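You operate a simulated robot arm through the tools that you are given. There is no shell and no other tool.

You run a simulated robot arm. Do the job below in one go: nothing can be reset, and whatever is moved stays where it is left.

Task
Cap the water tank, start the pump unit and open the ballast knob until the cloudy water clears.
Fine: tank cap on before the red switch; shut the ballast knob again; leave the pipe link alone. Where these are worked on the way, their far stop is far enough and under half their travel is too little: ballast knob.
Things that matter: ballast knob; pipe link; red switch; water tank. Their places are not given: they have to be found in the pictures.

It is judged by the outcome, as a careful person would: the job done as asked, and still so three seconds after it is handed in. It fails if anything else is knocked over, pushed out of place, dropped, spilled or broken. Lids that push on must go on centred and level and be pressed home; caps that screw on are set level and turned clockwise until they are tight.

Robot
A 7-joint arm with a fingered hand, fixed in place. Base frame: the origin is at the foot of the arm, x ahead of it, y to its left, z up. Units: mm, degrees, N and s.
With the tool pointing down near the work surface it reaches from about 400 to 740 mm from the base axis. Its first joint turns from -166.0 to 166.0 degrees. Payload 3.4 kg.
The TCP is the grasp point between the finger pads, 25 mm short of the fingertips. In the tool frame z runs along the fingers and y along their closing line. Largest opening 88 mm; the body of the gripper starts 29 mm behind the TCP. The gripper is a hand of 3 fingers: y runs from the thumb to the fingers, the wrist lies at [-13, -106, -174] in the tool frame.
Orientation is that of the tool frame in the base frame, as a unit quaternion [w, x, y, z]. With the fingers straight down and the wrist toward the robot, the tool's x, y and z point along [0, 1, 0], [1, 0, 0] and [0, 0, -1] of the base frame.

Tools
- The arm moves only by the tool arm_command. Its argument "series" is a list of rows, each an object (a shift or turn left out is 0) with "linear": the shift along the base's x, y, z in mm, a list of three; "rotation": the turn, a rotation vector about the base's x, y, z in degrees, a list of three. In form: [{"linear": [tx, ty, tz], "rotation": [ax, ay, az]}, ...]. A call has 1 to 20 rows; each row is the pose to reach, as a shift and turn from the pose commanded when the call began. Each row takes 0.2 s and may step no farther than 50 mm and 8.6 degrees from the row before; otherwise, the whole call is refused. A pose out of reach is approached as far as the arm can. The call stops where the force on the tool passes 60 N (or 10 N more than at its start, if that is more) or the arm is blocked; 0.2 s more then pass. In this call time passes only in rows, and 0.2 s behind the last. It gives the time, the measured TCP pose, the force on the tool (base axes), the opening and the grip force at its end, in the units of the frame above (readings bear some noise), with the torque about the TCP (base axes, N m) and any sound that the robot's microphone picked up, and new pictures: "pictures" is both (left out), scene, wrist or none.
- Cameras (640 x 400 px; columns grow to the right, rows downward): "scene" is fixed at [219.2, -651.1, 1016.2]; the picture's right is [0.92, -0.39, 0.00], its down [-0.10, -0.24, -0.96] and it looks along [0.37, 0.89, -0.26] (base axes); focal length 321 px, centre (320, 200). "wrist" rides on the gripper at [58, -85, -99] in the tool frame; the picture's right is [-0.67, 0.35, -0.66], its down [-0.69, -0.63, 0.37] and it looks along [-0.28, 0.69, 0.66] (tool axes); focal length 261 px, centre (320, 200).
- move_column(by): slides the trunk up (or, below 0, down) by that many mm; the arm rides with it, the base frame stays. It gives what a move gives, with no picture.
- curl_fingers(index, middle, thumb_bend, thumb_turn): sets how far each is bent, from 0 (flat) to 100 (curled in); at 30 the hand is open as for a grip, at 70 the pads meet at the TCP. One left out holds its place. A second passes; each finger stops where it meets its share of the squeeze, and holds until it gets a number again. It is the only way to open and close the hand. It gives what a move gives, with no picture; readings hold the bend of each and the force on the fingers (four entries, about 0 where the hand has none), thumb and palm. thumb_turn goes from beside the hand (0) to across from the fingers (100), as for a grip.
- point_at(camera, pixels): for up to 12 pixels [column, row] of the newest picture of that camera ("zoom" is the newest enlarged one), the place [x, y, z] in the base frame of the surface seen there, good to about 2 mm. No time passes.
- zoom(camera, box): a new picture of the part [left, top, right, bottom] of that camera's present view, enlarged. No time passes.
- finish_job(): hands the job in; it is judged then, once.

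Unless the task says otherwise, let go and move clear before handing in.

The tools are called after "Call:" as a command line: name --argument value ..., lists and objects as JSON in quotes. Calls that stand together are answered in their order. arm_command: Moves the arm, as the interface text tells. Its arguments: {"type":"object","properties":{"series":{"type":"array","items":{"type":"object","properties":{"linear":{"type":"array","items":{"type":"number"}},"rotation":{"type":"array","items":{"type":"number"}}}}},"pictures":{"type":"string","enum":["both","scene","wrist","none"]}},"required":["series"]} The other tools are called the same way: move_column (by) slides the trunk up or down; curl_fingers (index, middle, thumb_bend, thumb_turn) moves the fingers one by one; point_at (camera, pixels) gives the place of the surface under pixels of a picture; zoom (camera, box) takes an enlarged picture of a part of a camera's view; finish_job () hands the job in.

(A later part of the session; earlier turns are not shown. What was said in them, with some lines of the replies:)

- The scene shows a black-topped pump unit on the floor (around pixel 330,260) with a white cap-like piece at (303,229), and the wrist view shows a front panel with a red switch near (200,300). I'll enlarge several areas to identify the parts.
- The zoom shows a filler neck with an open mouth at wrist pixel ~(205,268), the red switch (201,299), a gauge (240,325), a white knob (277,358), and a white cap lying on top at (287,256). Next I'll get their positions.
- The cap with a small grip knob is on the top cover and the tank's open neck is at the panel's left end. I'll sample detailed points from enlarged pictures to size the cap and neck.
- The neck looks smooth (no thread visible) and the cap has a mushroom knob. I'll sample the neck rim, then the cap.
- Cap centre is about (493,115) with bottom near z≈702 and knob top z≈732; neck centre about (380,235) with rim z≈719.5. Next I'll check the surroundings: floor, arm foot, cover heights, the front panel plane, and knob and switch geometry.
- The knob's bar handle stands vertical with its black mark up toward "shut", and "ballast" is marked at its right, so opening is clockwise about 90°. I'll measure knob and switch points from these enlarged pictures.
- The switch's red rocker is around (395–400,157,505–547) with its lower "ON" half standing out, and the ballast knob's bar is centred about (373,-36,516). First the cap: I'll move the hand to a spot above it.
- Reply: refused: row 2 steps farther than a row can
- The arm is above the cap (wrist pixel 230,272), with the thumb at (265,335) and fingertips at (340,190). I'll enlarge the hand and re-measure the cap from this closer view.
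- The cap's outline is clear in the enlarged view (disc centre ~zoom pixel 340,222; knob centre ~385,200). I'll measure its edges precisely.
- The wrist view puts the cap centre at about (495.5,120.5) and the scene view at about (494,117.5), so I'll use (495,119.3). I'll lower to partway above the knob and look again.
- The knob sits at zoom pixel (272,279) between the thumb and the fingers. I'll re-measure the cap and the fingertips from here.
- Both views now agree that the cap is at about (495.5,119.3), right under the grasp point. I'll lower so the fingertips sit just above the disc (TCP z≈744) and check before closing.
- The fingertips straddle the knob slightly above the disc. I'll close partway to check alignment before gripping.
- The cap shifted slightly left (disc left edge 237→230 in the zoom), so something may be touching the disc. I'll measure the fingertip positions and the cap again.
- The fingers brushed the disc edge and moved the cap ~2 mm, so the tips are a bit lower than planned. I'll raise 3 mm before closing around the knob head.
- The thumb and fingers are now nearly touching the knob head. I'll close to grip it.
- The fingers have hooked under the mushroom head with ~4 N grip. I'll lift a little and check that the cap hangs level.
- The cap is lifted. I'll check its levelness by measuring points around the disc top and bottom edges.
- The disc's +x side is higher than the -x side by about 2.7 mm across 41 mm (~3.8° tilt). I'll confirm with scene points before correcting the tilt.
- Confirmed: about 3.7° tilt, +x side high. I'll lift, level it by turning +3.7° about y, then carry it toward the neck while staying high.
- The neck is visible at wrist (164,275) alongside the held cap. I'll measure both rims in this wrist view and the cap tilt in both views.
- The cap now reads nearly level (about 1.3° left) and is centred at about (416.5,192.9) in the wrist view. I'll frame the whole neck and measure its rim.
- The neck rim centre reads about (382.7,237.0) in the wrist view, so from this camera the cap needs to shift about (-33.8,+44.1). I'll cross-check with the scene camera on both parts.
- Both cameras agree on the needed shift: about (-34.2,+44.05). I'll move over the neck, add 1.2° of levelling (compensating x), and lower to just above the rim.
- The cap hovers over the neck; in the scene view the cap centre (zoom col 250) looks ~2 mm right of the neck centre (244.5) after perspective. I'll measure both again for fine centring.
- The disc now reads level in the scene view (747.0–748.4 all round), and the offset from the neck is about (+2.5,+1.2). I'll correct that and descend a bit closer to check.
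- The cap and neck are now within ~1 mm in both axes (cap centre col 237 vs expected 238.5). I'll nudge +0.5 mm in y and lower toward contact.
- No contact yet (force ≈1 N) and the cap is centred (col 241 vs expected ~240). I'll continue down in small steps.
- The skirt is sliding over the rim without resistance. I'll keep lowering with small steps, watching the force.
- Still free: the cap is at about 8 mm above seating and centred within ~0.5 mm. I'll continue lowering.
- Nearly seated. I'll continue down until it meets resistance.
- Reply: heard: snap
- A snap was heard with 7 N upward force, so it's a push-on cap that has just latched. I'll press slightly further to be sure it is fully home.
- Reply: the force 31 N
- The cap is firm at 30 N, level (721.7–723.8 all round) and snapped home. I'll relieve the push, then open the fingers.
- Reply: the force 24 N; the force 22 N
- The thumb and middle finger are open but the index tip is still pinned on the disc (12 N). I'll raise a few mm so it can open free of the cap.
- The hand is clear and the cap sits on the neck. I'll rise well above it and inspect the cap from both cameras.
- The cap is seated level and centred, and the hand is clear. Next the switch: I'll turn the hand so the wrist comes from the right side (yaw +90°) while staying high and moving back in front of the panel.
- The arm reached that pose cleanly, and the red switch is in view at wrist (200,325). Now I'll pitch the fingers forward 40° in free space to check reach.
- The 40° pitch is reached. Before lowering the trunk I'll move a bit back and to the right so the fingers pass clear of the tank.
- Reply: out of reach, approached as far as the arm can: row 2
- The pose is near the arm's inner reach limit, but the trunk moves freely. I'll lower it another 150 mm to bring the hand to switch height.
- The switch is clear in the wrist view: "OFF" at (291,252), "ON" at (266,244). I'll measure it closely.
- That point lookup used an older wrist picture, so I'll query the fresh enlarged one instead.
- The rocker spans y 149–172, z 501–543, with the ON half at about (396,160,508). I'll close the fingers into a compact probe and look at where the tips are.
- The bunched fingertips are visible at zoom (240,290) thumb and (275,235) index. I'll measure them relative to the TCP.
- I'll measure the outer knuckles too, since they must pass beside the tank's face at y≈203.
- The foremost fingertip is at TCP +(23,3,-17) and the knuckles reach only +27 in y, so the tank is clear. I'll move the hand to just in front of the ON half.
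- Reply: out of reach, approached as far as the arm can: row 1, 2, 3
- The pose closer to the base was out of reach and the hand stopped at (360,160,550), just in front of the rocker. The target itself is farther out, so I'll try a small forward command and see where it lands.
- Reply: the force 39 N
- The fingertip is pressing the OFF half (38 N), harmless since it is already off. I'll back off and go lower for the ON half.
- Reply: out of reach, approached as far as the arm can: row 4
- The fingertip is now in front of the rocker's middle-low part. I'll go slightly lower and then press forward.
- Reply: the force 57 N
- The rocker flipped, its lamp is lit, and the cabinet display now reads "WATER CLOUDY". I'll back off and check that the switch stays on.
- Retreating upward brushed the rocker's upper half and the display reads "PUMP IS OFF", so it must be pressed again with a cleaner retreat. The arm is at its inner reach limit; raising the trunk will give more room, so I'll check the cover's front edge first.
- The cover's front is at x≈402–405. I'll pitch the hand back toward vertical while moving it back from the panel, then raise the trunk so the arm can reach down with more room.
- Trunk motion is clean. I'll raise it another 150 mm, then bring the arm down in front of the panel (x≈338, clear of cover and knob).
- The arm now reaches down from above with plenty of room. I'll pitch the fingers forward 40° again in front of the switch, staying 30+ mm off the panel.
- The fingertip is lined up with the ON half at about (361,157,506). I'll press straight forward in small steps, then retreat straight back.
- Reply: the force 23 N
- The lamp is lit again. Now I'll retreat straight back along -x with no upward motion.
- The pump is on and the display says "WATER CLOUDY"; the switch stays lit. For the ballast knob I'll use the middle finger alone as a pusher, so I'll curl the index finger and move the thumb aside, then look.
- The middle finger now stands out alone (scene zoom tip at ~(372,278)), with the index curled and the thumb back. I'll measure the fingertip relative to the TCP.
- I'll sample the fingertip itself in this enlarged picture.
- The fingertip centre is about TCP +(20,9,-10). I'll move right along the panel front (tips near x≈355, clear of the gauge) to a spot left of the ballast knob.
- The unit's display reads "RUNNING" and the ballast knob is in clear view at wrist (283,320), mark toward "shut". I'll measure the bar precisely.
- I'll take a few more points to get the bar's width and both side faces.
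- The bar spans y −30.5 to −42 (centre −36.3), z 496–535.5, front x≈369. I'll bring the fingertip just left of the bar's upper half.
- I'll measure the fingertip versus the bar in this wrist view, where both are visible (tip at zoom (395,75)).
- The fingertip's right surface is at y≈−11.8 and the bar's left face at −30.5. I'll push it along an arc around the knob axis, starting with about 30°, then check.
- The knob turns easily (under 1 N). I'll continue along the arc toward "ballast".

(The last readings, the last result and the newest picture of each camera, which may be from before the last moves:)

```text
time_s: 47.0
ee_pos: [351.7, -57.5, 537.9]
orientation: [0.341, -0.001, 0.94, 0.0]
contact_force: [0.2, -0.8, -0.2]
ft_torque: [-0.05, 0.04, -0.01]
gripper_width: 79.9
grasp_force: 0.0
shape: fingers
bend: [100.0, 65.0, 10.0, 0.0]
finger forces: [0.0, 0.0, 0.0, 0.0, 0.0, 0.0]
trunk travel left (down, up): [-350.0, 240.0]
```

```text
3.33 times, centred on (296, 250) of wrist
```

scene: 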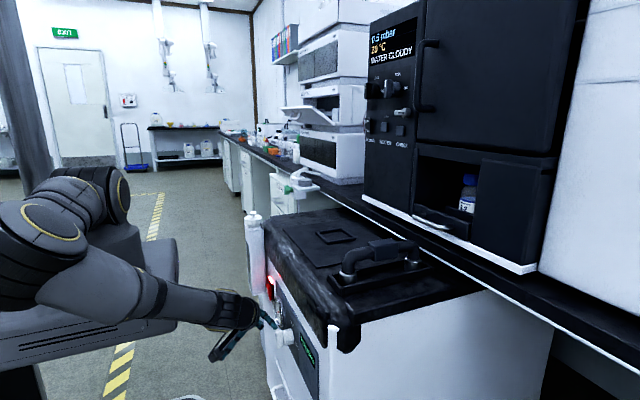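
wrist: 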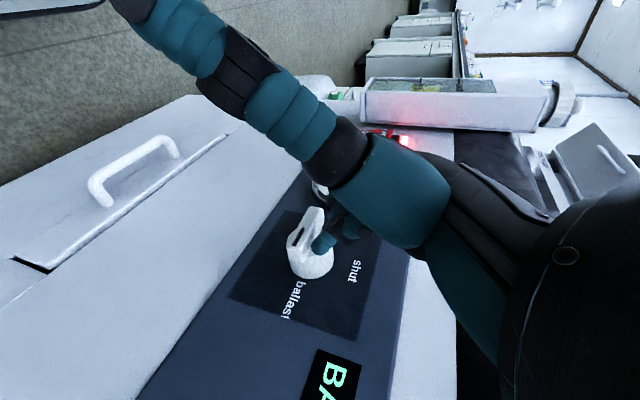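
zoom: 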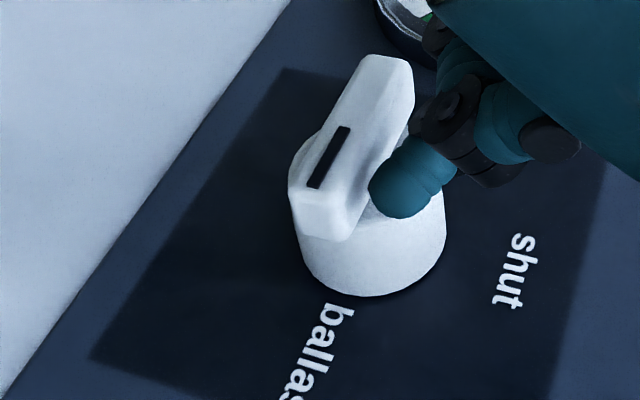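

The bar's mark now points toward "ballast" and the unit's display has changed to "BA…". I'll push a bit further to find the far stop.

Call:
arm_command --series '[{"linear": [0, -1.5, -2.3]}, {"linear": [0, -2.5, -4.5]}]' --pictures "both"

Call:
zoom --camera "wrist" --box '[216, 190, 376, 310]'

Call:
zoom --camera "scene" --box '[256, 312, 336, 362]'

Call:
zoom --camera "scene" --box '[350, 0, 446, 80]'

```text
time_s: 47.6
ee_pos: [351.6, -59.3, 536.1]
orientation: [0.341, -0.001, 0.94, 0.001]
contact_force: [-0.2, 4.3, 19.4]
ft_torque: [0.26, -0.45, 0.1]
gripper_width: 79.9
grasp_force: 10.1
shape: fingers
bend: [100.0, 63.0, 10.0, 0.0]
finger forces: [0.1, 19.6, 0.0, 0.0, 0.0, 0.1]
trunk travel left (down, up): [-350.0, 240.0]
```

scene: 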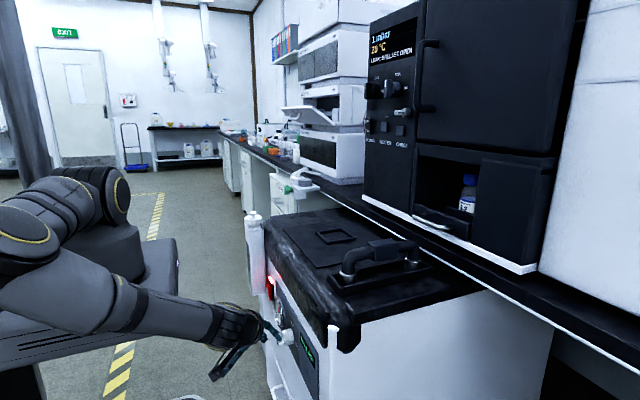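
wrist: 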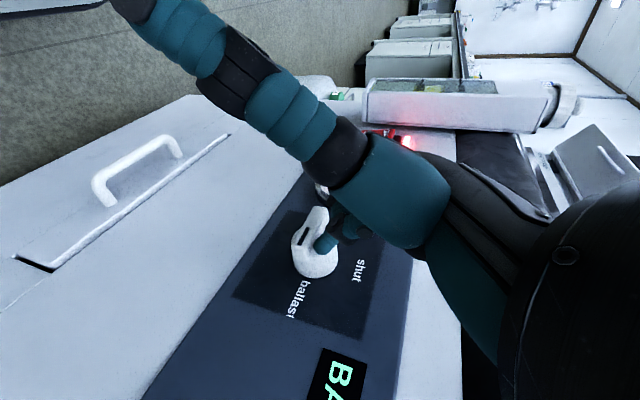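

```text
3.33 times, centred on (296, 250) of wrist
```

zoom: 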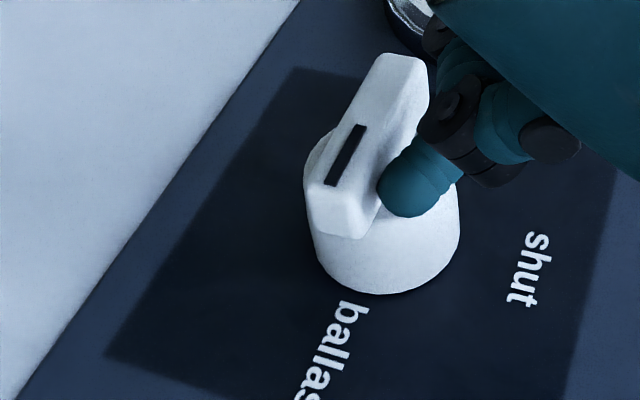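

```text
8.00 times, centred on (296, 337) of scene
```

zoom: 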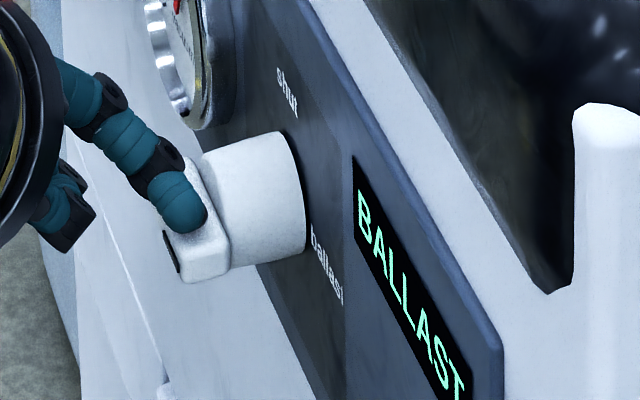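

```text
5.00 times, centred on (398, 40) of scene
```

zoom: 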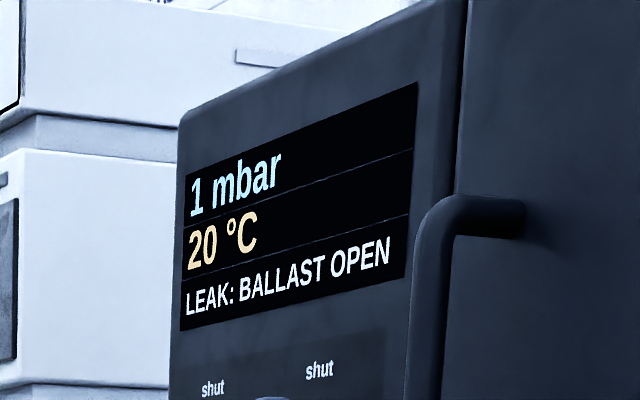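

The knob is at its far stop (19 N), the unit shows "BALLAST" and the cabinet "LEAK: BALLAST OPEN". I'll ease the finger off and look at the tank window's water while time passes.

Call:
arm_command --series '[{"linear": [0, 1, 5]}, {"linear": [0, 3, 12]}, {"linear": [0, 3, 12]}, {"linear": [0, 3, 12]}]' --pictures "both"

Call:
zoom --camera "wrist" --box '[340, 50, 532, 170]'

Call:
zoom --camera "scene" --box '[256, 312, 336, 362]'

Call:
zoom --camera "scene" --box '[350, 0, 446, 80]'

```text
time_s: 48.6
ee_pos: [349.9, -58.0, 546.1]
orientation: [0.342, -0.001, 0.94, -0.001]
contact_force: [0.1, -0.1, -0.3]
ft_torque: [0.0, -0.02, 0.0]
gripper_width: 79.7
grasp_force: 0.0
shape: fingers
bend: [100.0, 65.0, 10.0, 0.0]
finger forces: [0.0, 0.1, 0.1, 0.0, 0.0, 0.0]
trunk travel left (down, up): [-350.0, 240.0]
```

scene: 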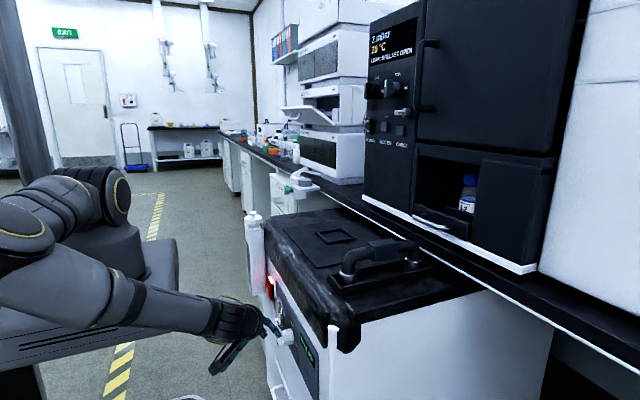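
wrist: 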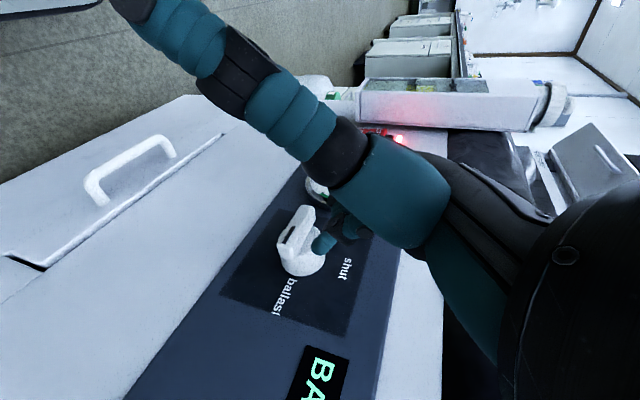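

```text
3.33 times, centred on (436, 110) of wrist
```

zoom: 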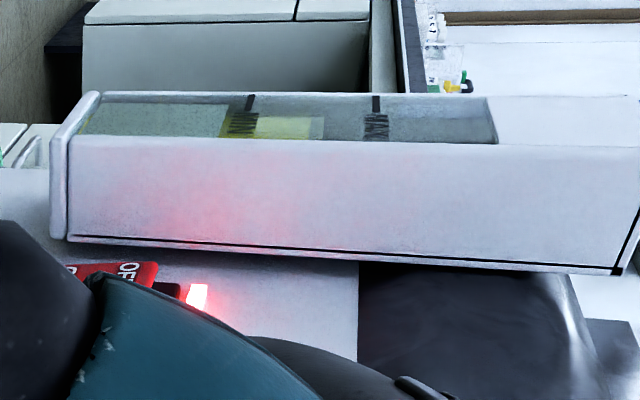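

```text
8.00 times, centred on (296, 337) of scene
```

zoom: 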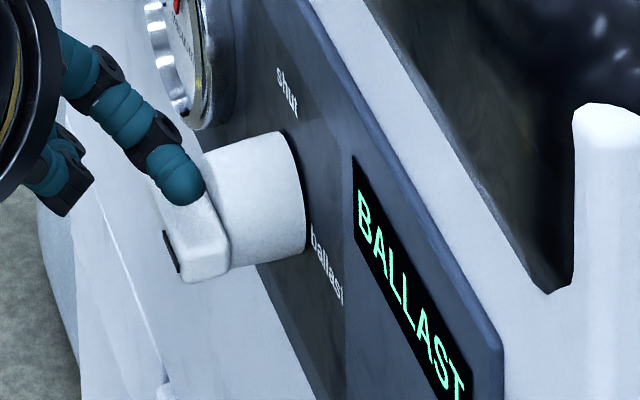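

```text
5.00 times, centred on (398, 40) of scene
```

zoom: 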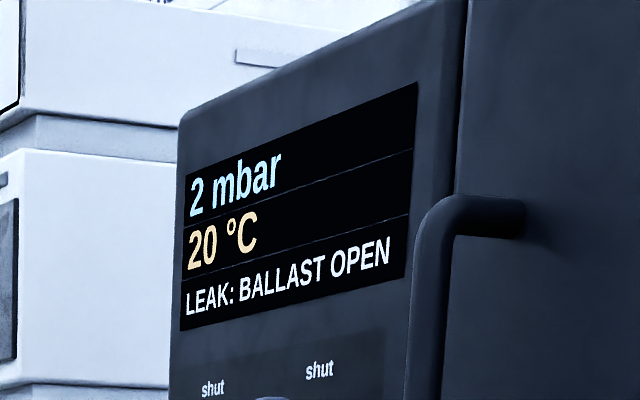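

The water window is visible at wrist (430,88) with a cloudy yellow band near MIN. I'll wait a few seconds with the knob open and look again.

Call:
arm_command --series '[{"linear": [0, 0, 0]}, {"linear": [0, 0, 0]}, {"linear": [0, 0, 0]}, {"linear": [0, 0, 0]}, {"linear": [0, 0, 0]}, {"linear": [0, 0, 0]}, {"linear": [0, 0, 0]}, {"linear": [0, 0, 0]}, {"linear": [0, 0, 0]}, {"linear": [0, 0, 0]}]' --pictures "none"

Call:
zoom --camera "wrist" --box '[340, 60, 468, 140]'

Call:
zoom --camera "scene" --box '[350, 0, 446, 80]'

```text
time_s: 50.8
ee_pos: [350.9, -57.6, 546.6]
orientation: [0.342, 0.0, 0.94, 0.0]
contact_force: [0.1, -1.0, 0.0]
ft_torque: [0.0, -0.01, 0.0]
gripper_width: 79.9
grasp_force: 0.2
shape: fingers
bend: [100.0, 65.0, 10.0, 0.0]
finger forces: [0.0, 0.1, 0.0, 0.0, 0.0, 0.0]
trunk travel left (down, up): [-350.0, 240.0]
```

```text
5.00 times, centred on (404, 100) of wrist
```

zoom: 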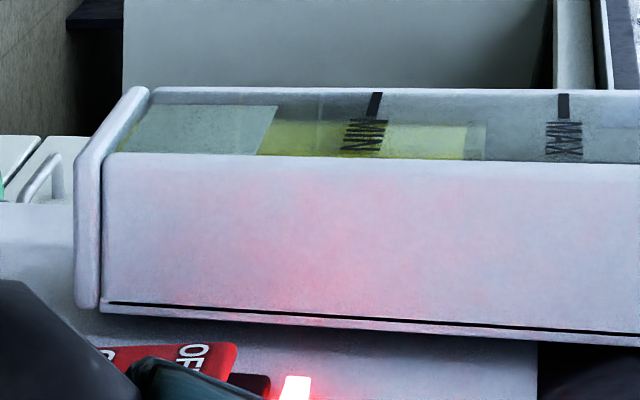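

```text
5.00 times, centred on (398, 40) of scene
```

zoom: 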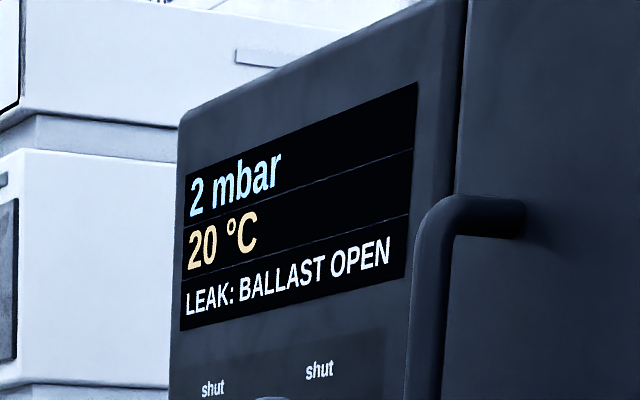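

The milky grey part is shrinking (from ~44 to ~31 px) as the clear yellow part grows, so it is clearing. I'll wait another 4 s.

Call:
arm_command --series '[{"linear": [0, 0, 0]}, {"linear": [0, 0, 0]}, {"linear": [0, 0, 0]}, {"linear": [0, 0, 0]}, {"linear": [0, 0, 0]}, {"linear": [0, 0, 0]}, {"linear": [0, 0, 0]}, {"linear": [0, 0, 0]}, {"linear": [0, 0, 0]}, {"linear": [0, 0, 0]}, {"linear": [0, 0, 0]}, {"linear": [0, 0, 0]}, {"linear": [0, 0, 0]}, {"linear": [0, 0, 0]}, {"linear": [0, 0, 0]}, {"linear": [0, 0, 0]}, {"linear": [0, 0, 0]}, {"linear": [0, 0, 0]}, {"linear": [0, 0, 0]}, {"linear": [0, 0, 0]}]' --pictures "none"

Call:
zoom --camera "wrist" --box '[340, 60, 468, 140]'

Call:
zoom --camera "scene" --box '[350, 0, 446, 80]'

```text
time_s: 55.0
ee_pos: [350.5, -58.0, 546.3]
orientation: [0.342, -0.001, 0.94, -0.001]
contact_force: [-0.1, -0.6, -0.7]
ft_torque: [-0.01, -0.01, 0.01]
gripper_width: 80.0
grasp_force: 0.1
shape: fingers
bend: [100.0, 65.0, 10.0, 0.0]
finger forces: [0.0, 0.0, 0.0, 0.0, 0.1, 0.0]
trunk travel left (down, up): [-350.0, 240.0]
```

```text
5.00 times, centred on (404, 100) of wrist
```

zoom: 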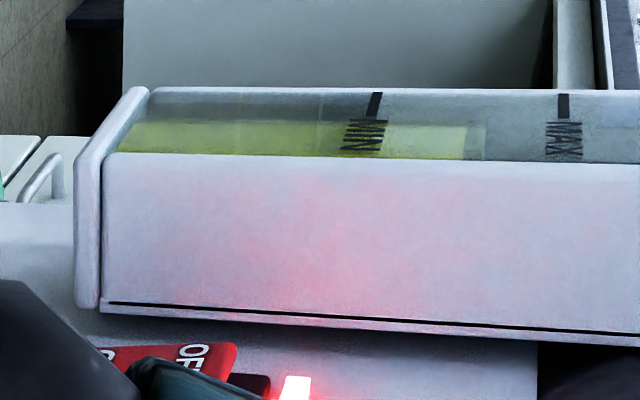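

```text
5.00 times, centred on (398, 40) of scene
```

zoom: 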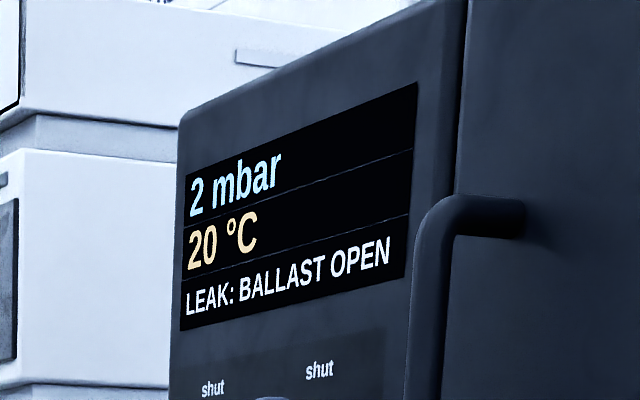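

The milky part appears gone and the liquid is uniformly clear yellow. I'll check the bottom of the window closely and allow another second before shutting.

Call:
arm_command --series '[{"linear": [0, 0, 0]}, {"linear": [0, 0, 0]}, {"linear": [0, 0, 0]}, {"linear": [0, 0, 0]}, {"linear": [0, 0, 0]}, {"linear": [0, 0, 0]}]' --pictures "wrist"

Call:
zoom --camera "wrist" --box '[350, 70, 446, 110]'

Call:
zoom --camera "wrist" --box '[232, 180, 376, 300]'

Call:
point_at --camera "zoom" --pixels '[[260, 90], [275, 75], [210, 180], [200, 250], [240, 260], [280, 200], [320, 130], [345, 270], [375, 280], [350, 250], [390, 260], [230, 160]]'

```text
time_s: 56.4
ee_pos: [351.1, -58.2, 546.3]
orientation: [0.341, -0.001, 0.94, -0.001]
contact_force: [0.0, -1.3, -0.7]
ft_torque: [0.02, 0.0, 0.03]
gripper_width: 80.0
grasp_force: 0.0
shape: fingers
bend: [100.0, 65.0, 10.0, 0.0]
finger forces: [0.1, 0.0, 0.0, 0.0, 0.0, 0.0]
trunk travel left (down, up): [-350.0, 240.0]
```

wrist: 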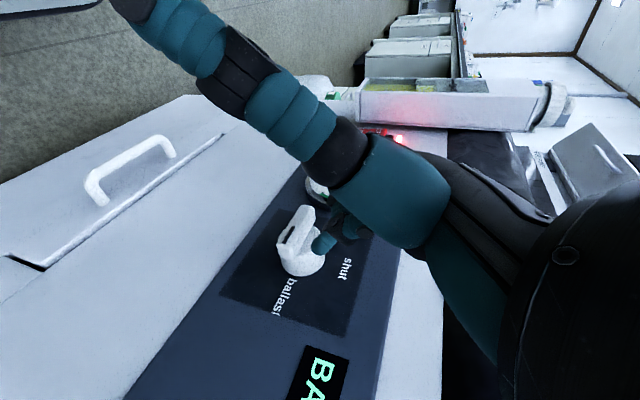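

```text
6.67 times, centred on (398, 90) of wrist
```

zoom: 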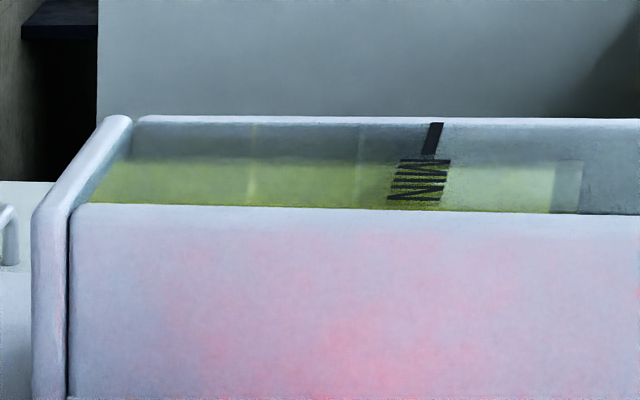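

```text
3.33 times, centred on (304, 240) of wrist
```

zoom: 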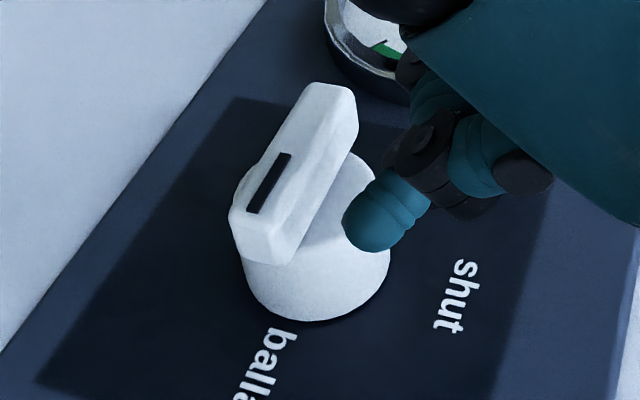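

```text
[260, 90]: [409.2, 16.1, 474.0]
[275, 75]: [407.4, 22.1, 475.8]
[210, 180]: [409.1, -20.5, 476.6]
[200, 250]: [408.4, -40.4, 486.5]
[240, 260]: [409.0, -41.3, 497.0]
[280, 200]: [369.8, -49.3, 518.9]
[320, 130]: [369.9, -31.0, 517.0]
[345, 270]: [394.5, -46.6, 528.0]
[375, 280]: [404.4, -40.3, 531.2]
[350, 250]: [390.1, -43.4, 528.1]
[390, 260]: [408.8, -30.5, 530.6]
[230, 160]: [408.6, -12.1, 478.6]
```

The liquid is clear to the bottom of the window. Now I'll shut the knob: move the fingertip over the bar's left end and push it down along the reverse arc, checking halfway.

Call:
arm_command --series '[{"linear": [0, 11, 1]}, {"linear": [0, 22.3, 0]}, {"linear": [0, 22.3, -8.5]}, {"linear": [0, 25.1, -12]}, {"linear": [0, 26.8, -16.2]}, {"linear": [0, 27.5, -20.7]}]' --pictures "wrist"

Call:
zoom --camera "wrist" --box '[232, 200, 376, 320]'

Call:
zoom --camera "scene" --box '[256, 312, 336, 362]'

```text
time_s: 57.8
ee_pos: [350.7, -30.8, 526.5]
orientation: [0.341, 0.0, 0.94, 0.0]
contact_force: [0.7, 0.7, 1.4]
ft_torque: [0.02, -0.04, 0.01]
gripper_width: 80.0
grasp_force: 0.6
shape: fingers
bend: [100.0, 65.0, 10.0, 0.0]
finger forces: [0.0, 1.0, 0.0, 0.0, 0.0, 0.0]
trunk travel left (down, up): [-350.0, 240.0]
```

wrist: 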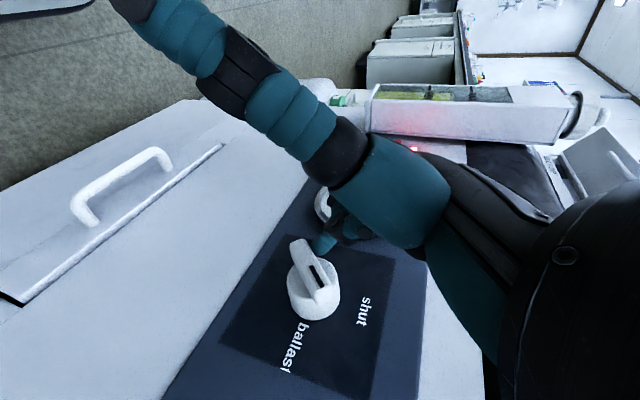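

```text
3.33 times, centred on (304, 260) of wrist
```

zoom: 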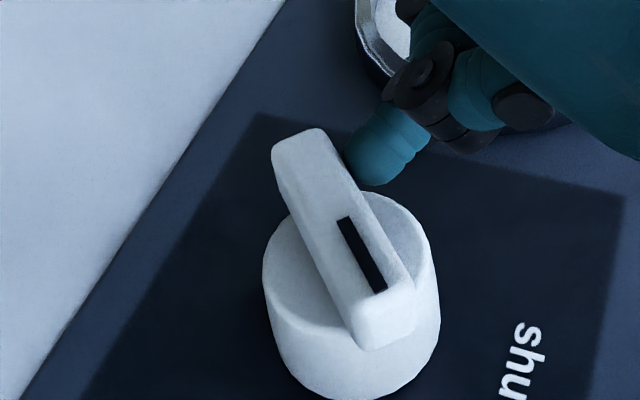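

```text
8.00 times, centred on (296, 337) of scene
```

zoom: 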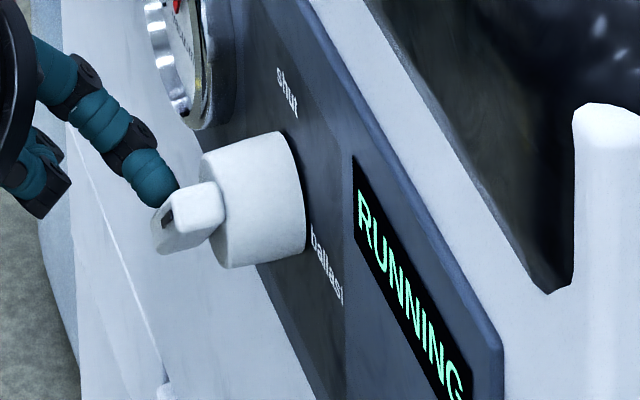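

The bar is about halfway back and the unit reads "RUNNING". I'll continue to the shut position.

Call:
arm_command --series '[{"linear": [0, -0.6, -4.4]}, {"linear": [0, -2.3, -8.6]}, {"linear": [0, -5, -12.2]}, {"linear": [0, -7, -13.5]}]' --pictures "wrist"

Call:
zoom --camera "wrist" --box '[232, 210, 376, 330]'

Call:
zoom --camera "scene" --box '[256, 312, 336, 362]'

Call:
zoom --camera "scene" --box '[350, 0, 446, 80]'

```text
time_s: 58.8
ee_pos: [350.1, -40.0, 519.4]
orientation: [0.339, -0.002, 0.941, -0.002]
contact_force: [-0.8, 2.4, -0.5]
ft_torque: [0.02, 0.06, 0.06]
gripper_width: 79.9
grasp_force: 1.4
shape: fingers
bend: [100.0, 62.0, 10.0, 0.0]
finger forces: [0.1, 2.6, 0.0, 0.1, 0.0, 0.0]
out of reach, approached as far as the arm can: row 2, 3, 4
trunk travel left (down, up): [-350.0, 240.0]
```

wrist: 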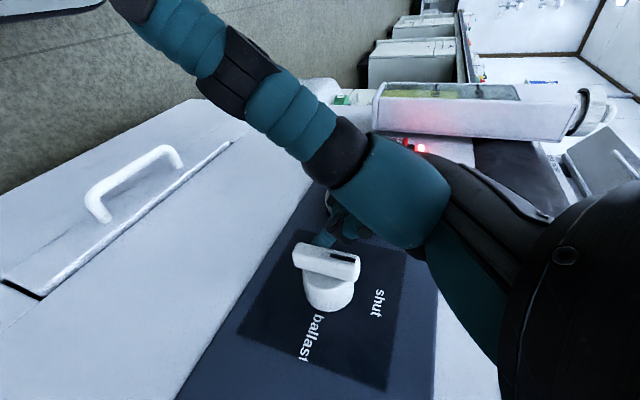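

```text
3.33 times, centred on (304, 270) of wrist
```

zoom: 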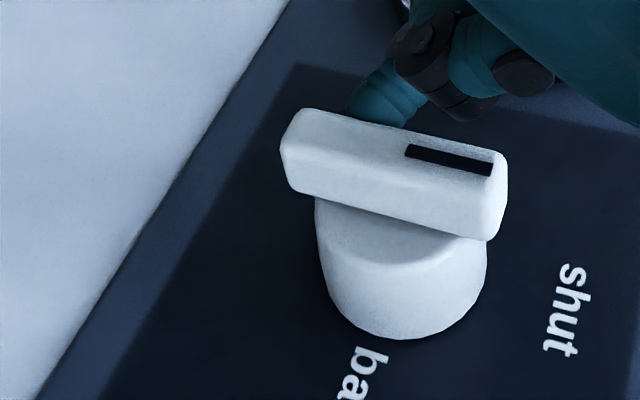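

```text
8.00 times, centred on (296, 337) of scene
```

zoom: 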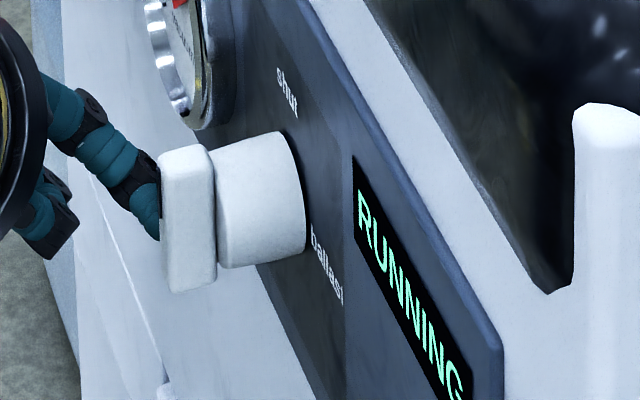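

```text
5.00 times, centred on (398, 40) of scene
```

zoom: 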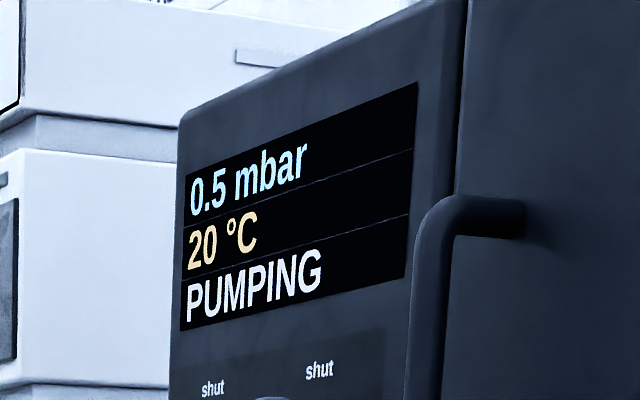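

The knob's bar is parallel to the panel edge again and the cabinet reads "PUMPING" at 0.5 mbar. I'll nudge slightly further to confirm it is against the shut stop.

Call:
arm_command --series '[{"linear": [0, -1.5, 1]}, {"linear": [0, -3, 1]}]' --pictures "wrist"

Call:
zoom --camera "wrist" --box '[232, 210, 376, 330]'

Call:
point_at --camera "zoom" --pixels '[[300, 130], [330, 140], [400, 160], [470, 180], [490, 170], [480, 160], [350, 190], [450, 215], [380, 140], [330, 125]]'

```text
time_s: 59.4
ee_pos: [349.2, -42.0, 519.0]
orientation: [0.342, -0.001, 0.94, -0.001]
contact_force: [-1.3, 3.9, -1.0]
ft_torque: [-0.02, 0.07, 0.07]
gripper_width: 79.8
grasp_force: 1.9
shape: fingers
bend: [100.0, 61.0, 10.0, 0.0]
finger forces: [0.1, 4.0, 0.0, 0.1, 0.0, 0.0]
trunk travel left (down, up): [-350.0, 240.0]
```

wrist: 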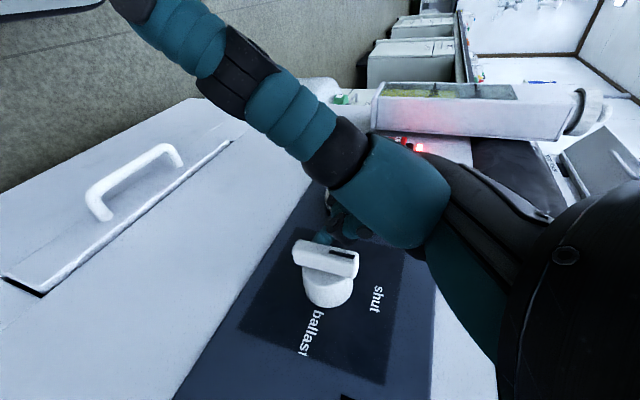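

```text
3.33 times, centred on (304, 270) of wrist
```

zoom: 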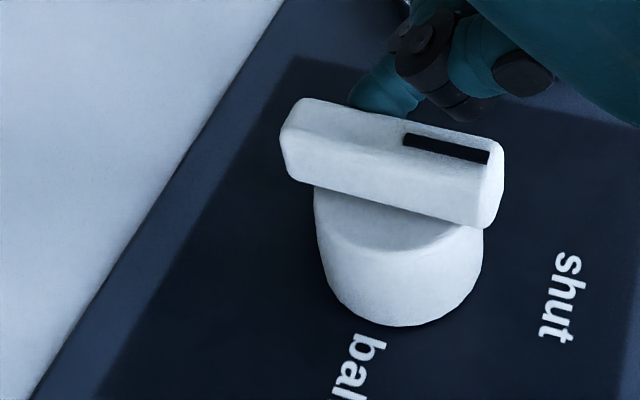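

```text
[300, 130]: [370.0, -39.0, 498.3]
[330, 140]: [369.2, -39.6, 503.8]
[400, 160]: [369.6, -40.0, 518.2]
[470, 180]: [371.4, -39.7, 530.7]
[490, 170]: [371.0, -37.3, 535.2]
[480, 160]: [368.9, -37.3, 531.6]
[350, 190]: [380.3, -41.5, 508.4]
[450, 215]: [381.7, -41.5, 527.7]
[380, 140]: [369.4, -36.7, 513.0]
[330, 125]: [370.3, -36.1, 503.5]
```

The bar is vertical (side face y −41.5 at both ends, as at the start) and held against the stop with 4 N, so it's shut. I'll withdraw the finger to the left, then back and up, clear of the knob.

Call:
arm_command --series '[{"linear": [0, 8, 1]}, {"linear": [-4, 14, 6]}, {"linear": [-14, 16, 18]}, {"linear": [-22, 18, 40]}, {"linear": [-22, 18, 65]}]'

Call:
zoom --camera "scene" --box '[240, 260, 352, 360]'

Call:
zoom --camera "scene" --box '[350, 0, 446, 80]'

Call:
zoom --camera "scene" --box '[226, 200, 338, 280]'

```text
time_s: 60.6
ee_pos: [328.6, -25.4, 586.7]
orientation: [0.341, 0.0, 0.94, -0.001]
contact_force: [0.5, -0.3, -0.2]
ft_torque: [-0.01, -0.02, 0.04]
gripper_width: 79.9
grasp_force: 0.0
shape: fingers
bend: [100.0, 65.0, 10.0, 0.0]
finger forces: [0.1, 0.1, 0.0, 0.0, 0.0, 0.0]
trunk travel left (down, up): [-350.0, 240.0]
```

scene: 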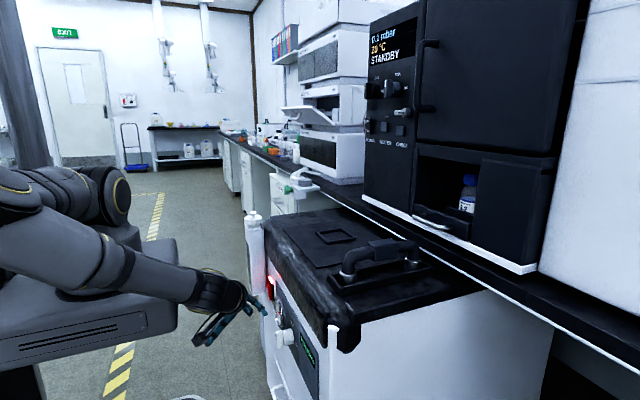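
wrist: 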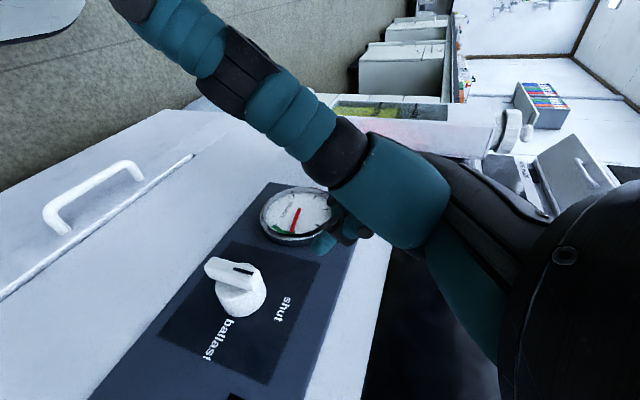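

```text
4.00 times, centred on (296, 310) of scene
```

zoom: 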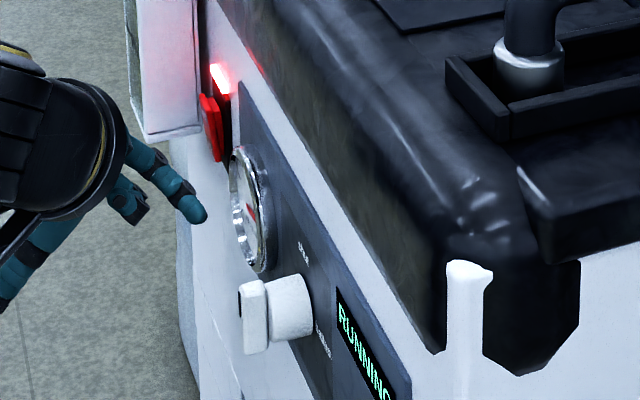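

```text
5.00 times, centred on (398, 40) of scene
```

zoom: 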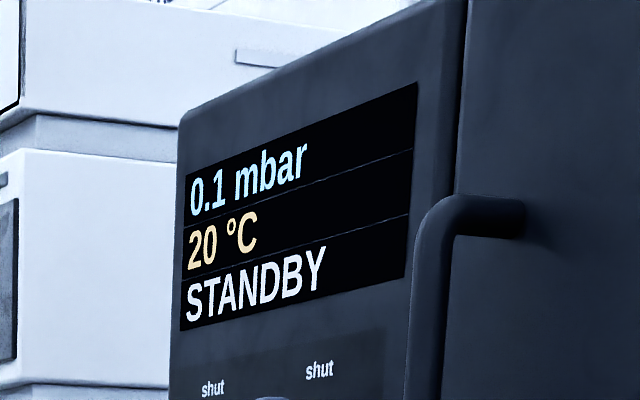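

```text
5.00 times, centred on (282, 240) of scene
```

zoom: 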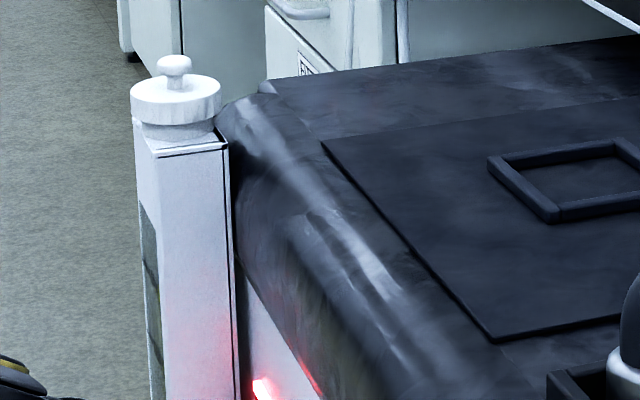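

The pump shows "RUNNING", the cabinet is back to "STANDBY" at 0.1 mbar, the knob is shut and the cap sits level. I'll check the water window one last time.

Call:
zoom --camera "wrist" --box '[320, 80, 448, 160]'

Call:
zoom --camera "wrist" --box '[180, 230, 308, 330]'

```text
5.00 times, centred on (384, 120) of wrist
```

zoom: 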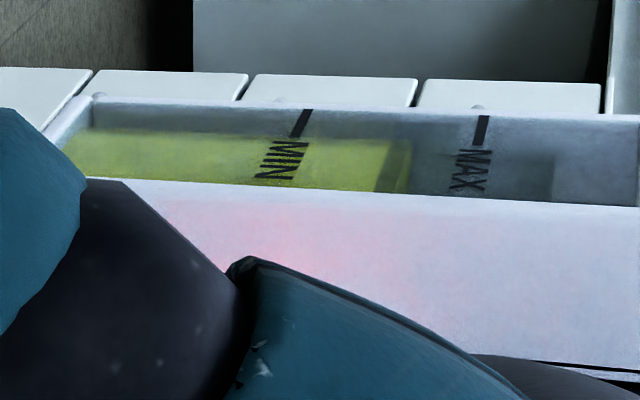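

```text
4.00 times, centred on (244, 280) of wrist
```

zoom: 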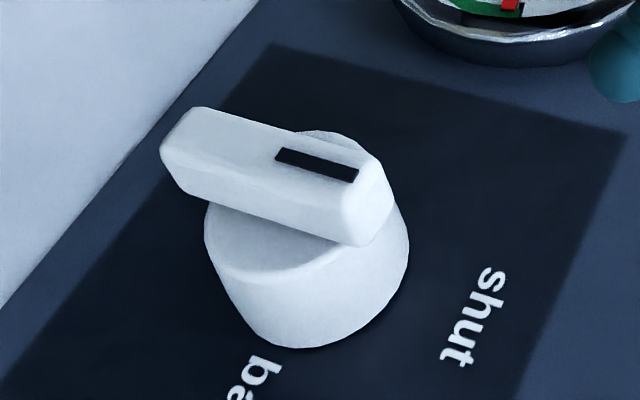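

The liquid is clear throughout, the ballast knob's mark points at "shut", the pump is running, the cap is snapped on, the pipe link was not touched, and the hand is clear. I'm handing the job in.

Call:
finish_job

```text
The job is handed in.
```

The job is handed in: the water tank is capped, the pump unit is running, and the ballast knob was opened until the water cleared, then shut again.

- **Tank cap:** pushed straight onto the neck until it snapped. It reads level and held firm at 30 N. It went on before I touched the red switch.
- **Red switch:** on, with its lamp lit and the unit's display showing "RUNNING". My first press worked, but as I pulled back the finger brushed the switch off again. I pressed it a second time and backed straight out, and it has stayed on since.
- **Ballast knob:** turned to its far stop at "ballast" and left open for about 10 seconds. I then turned it back against the "shut" stop.
- **Water:** the cloudy part at the bottom of the window disappeared and has stayed clear. The cabinet display went from "WATER CLOUDY" back to "STANDBY" at 0.1 mbar.
- **Pipe link:** I did not touch it.

The hand is off everything, about 20–30 mm in front of the panel, and I saw nothing knocked over or moved out of place.
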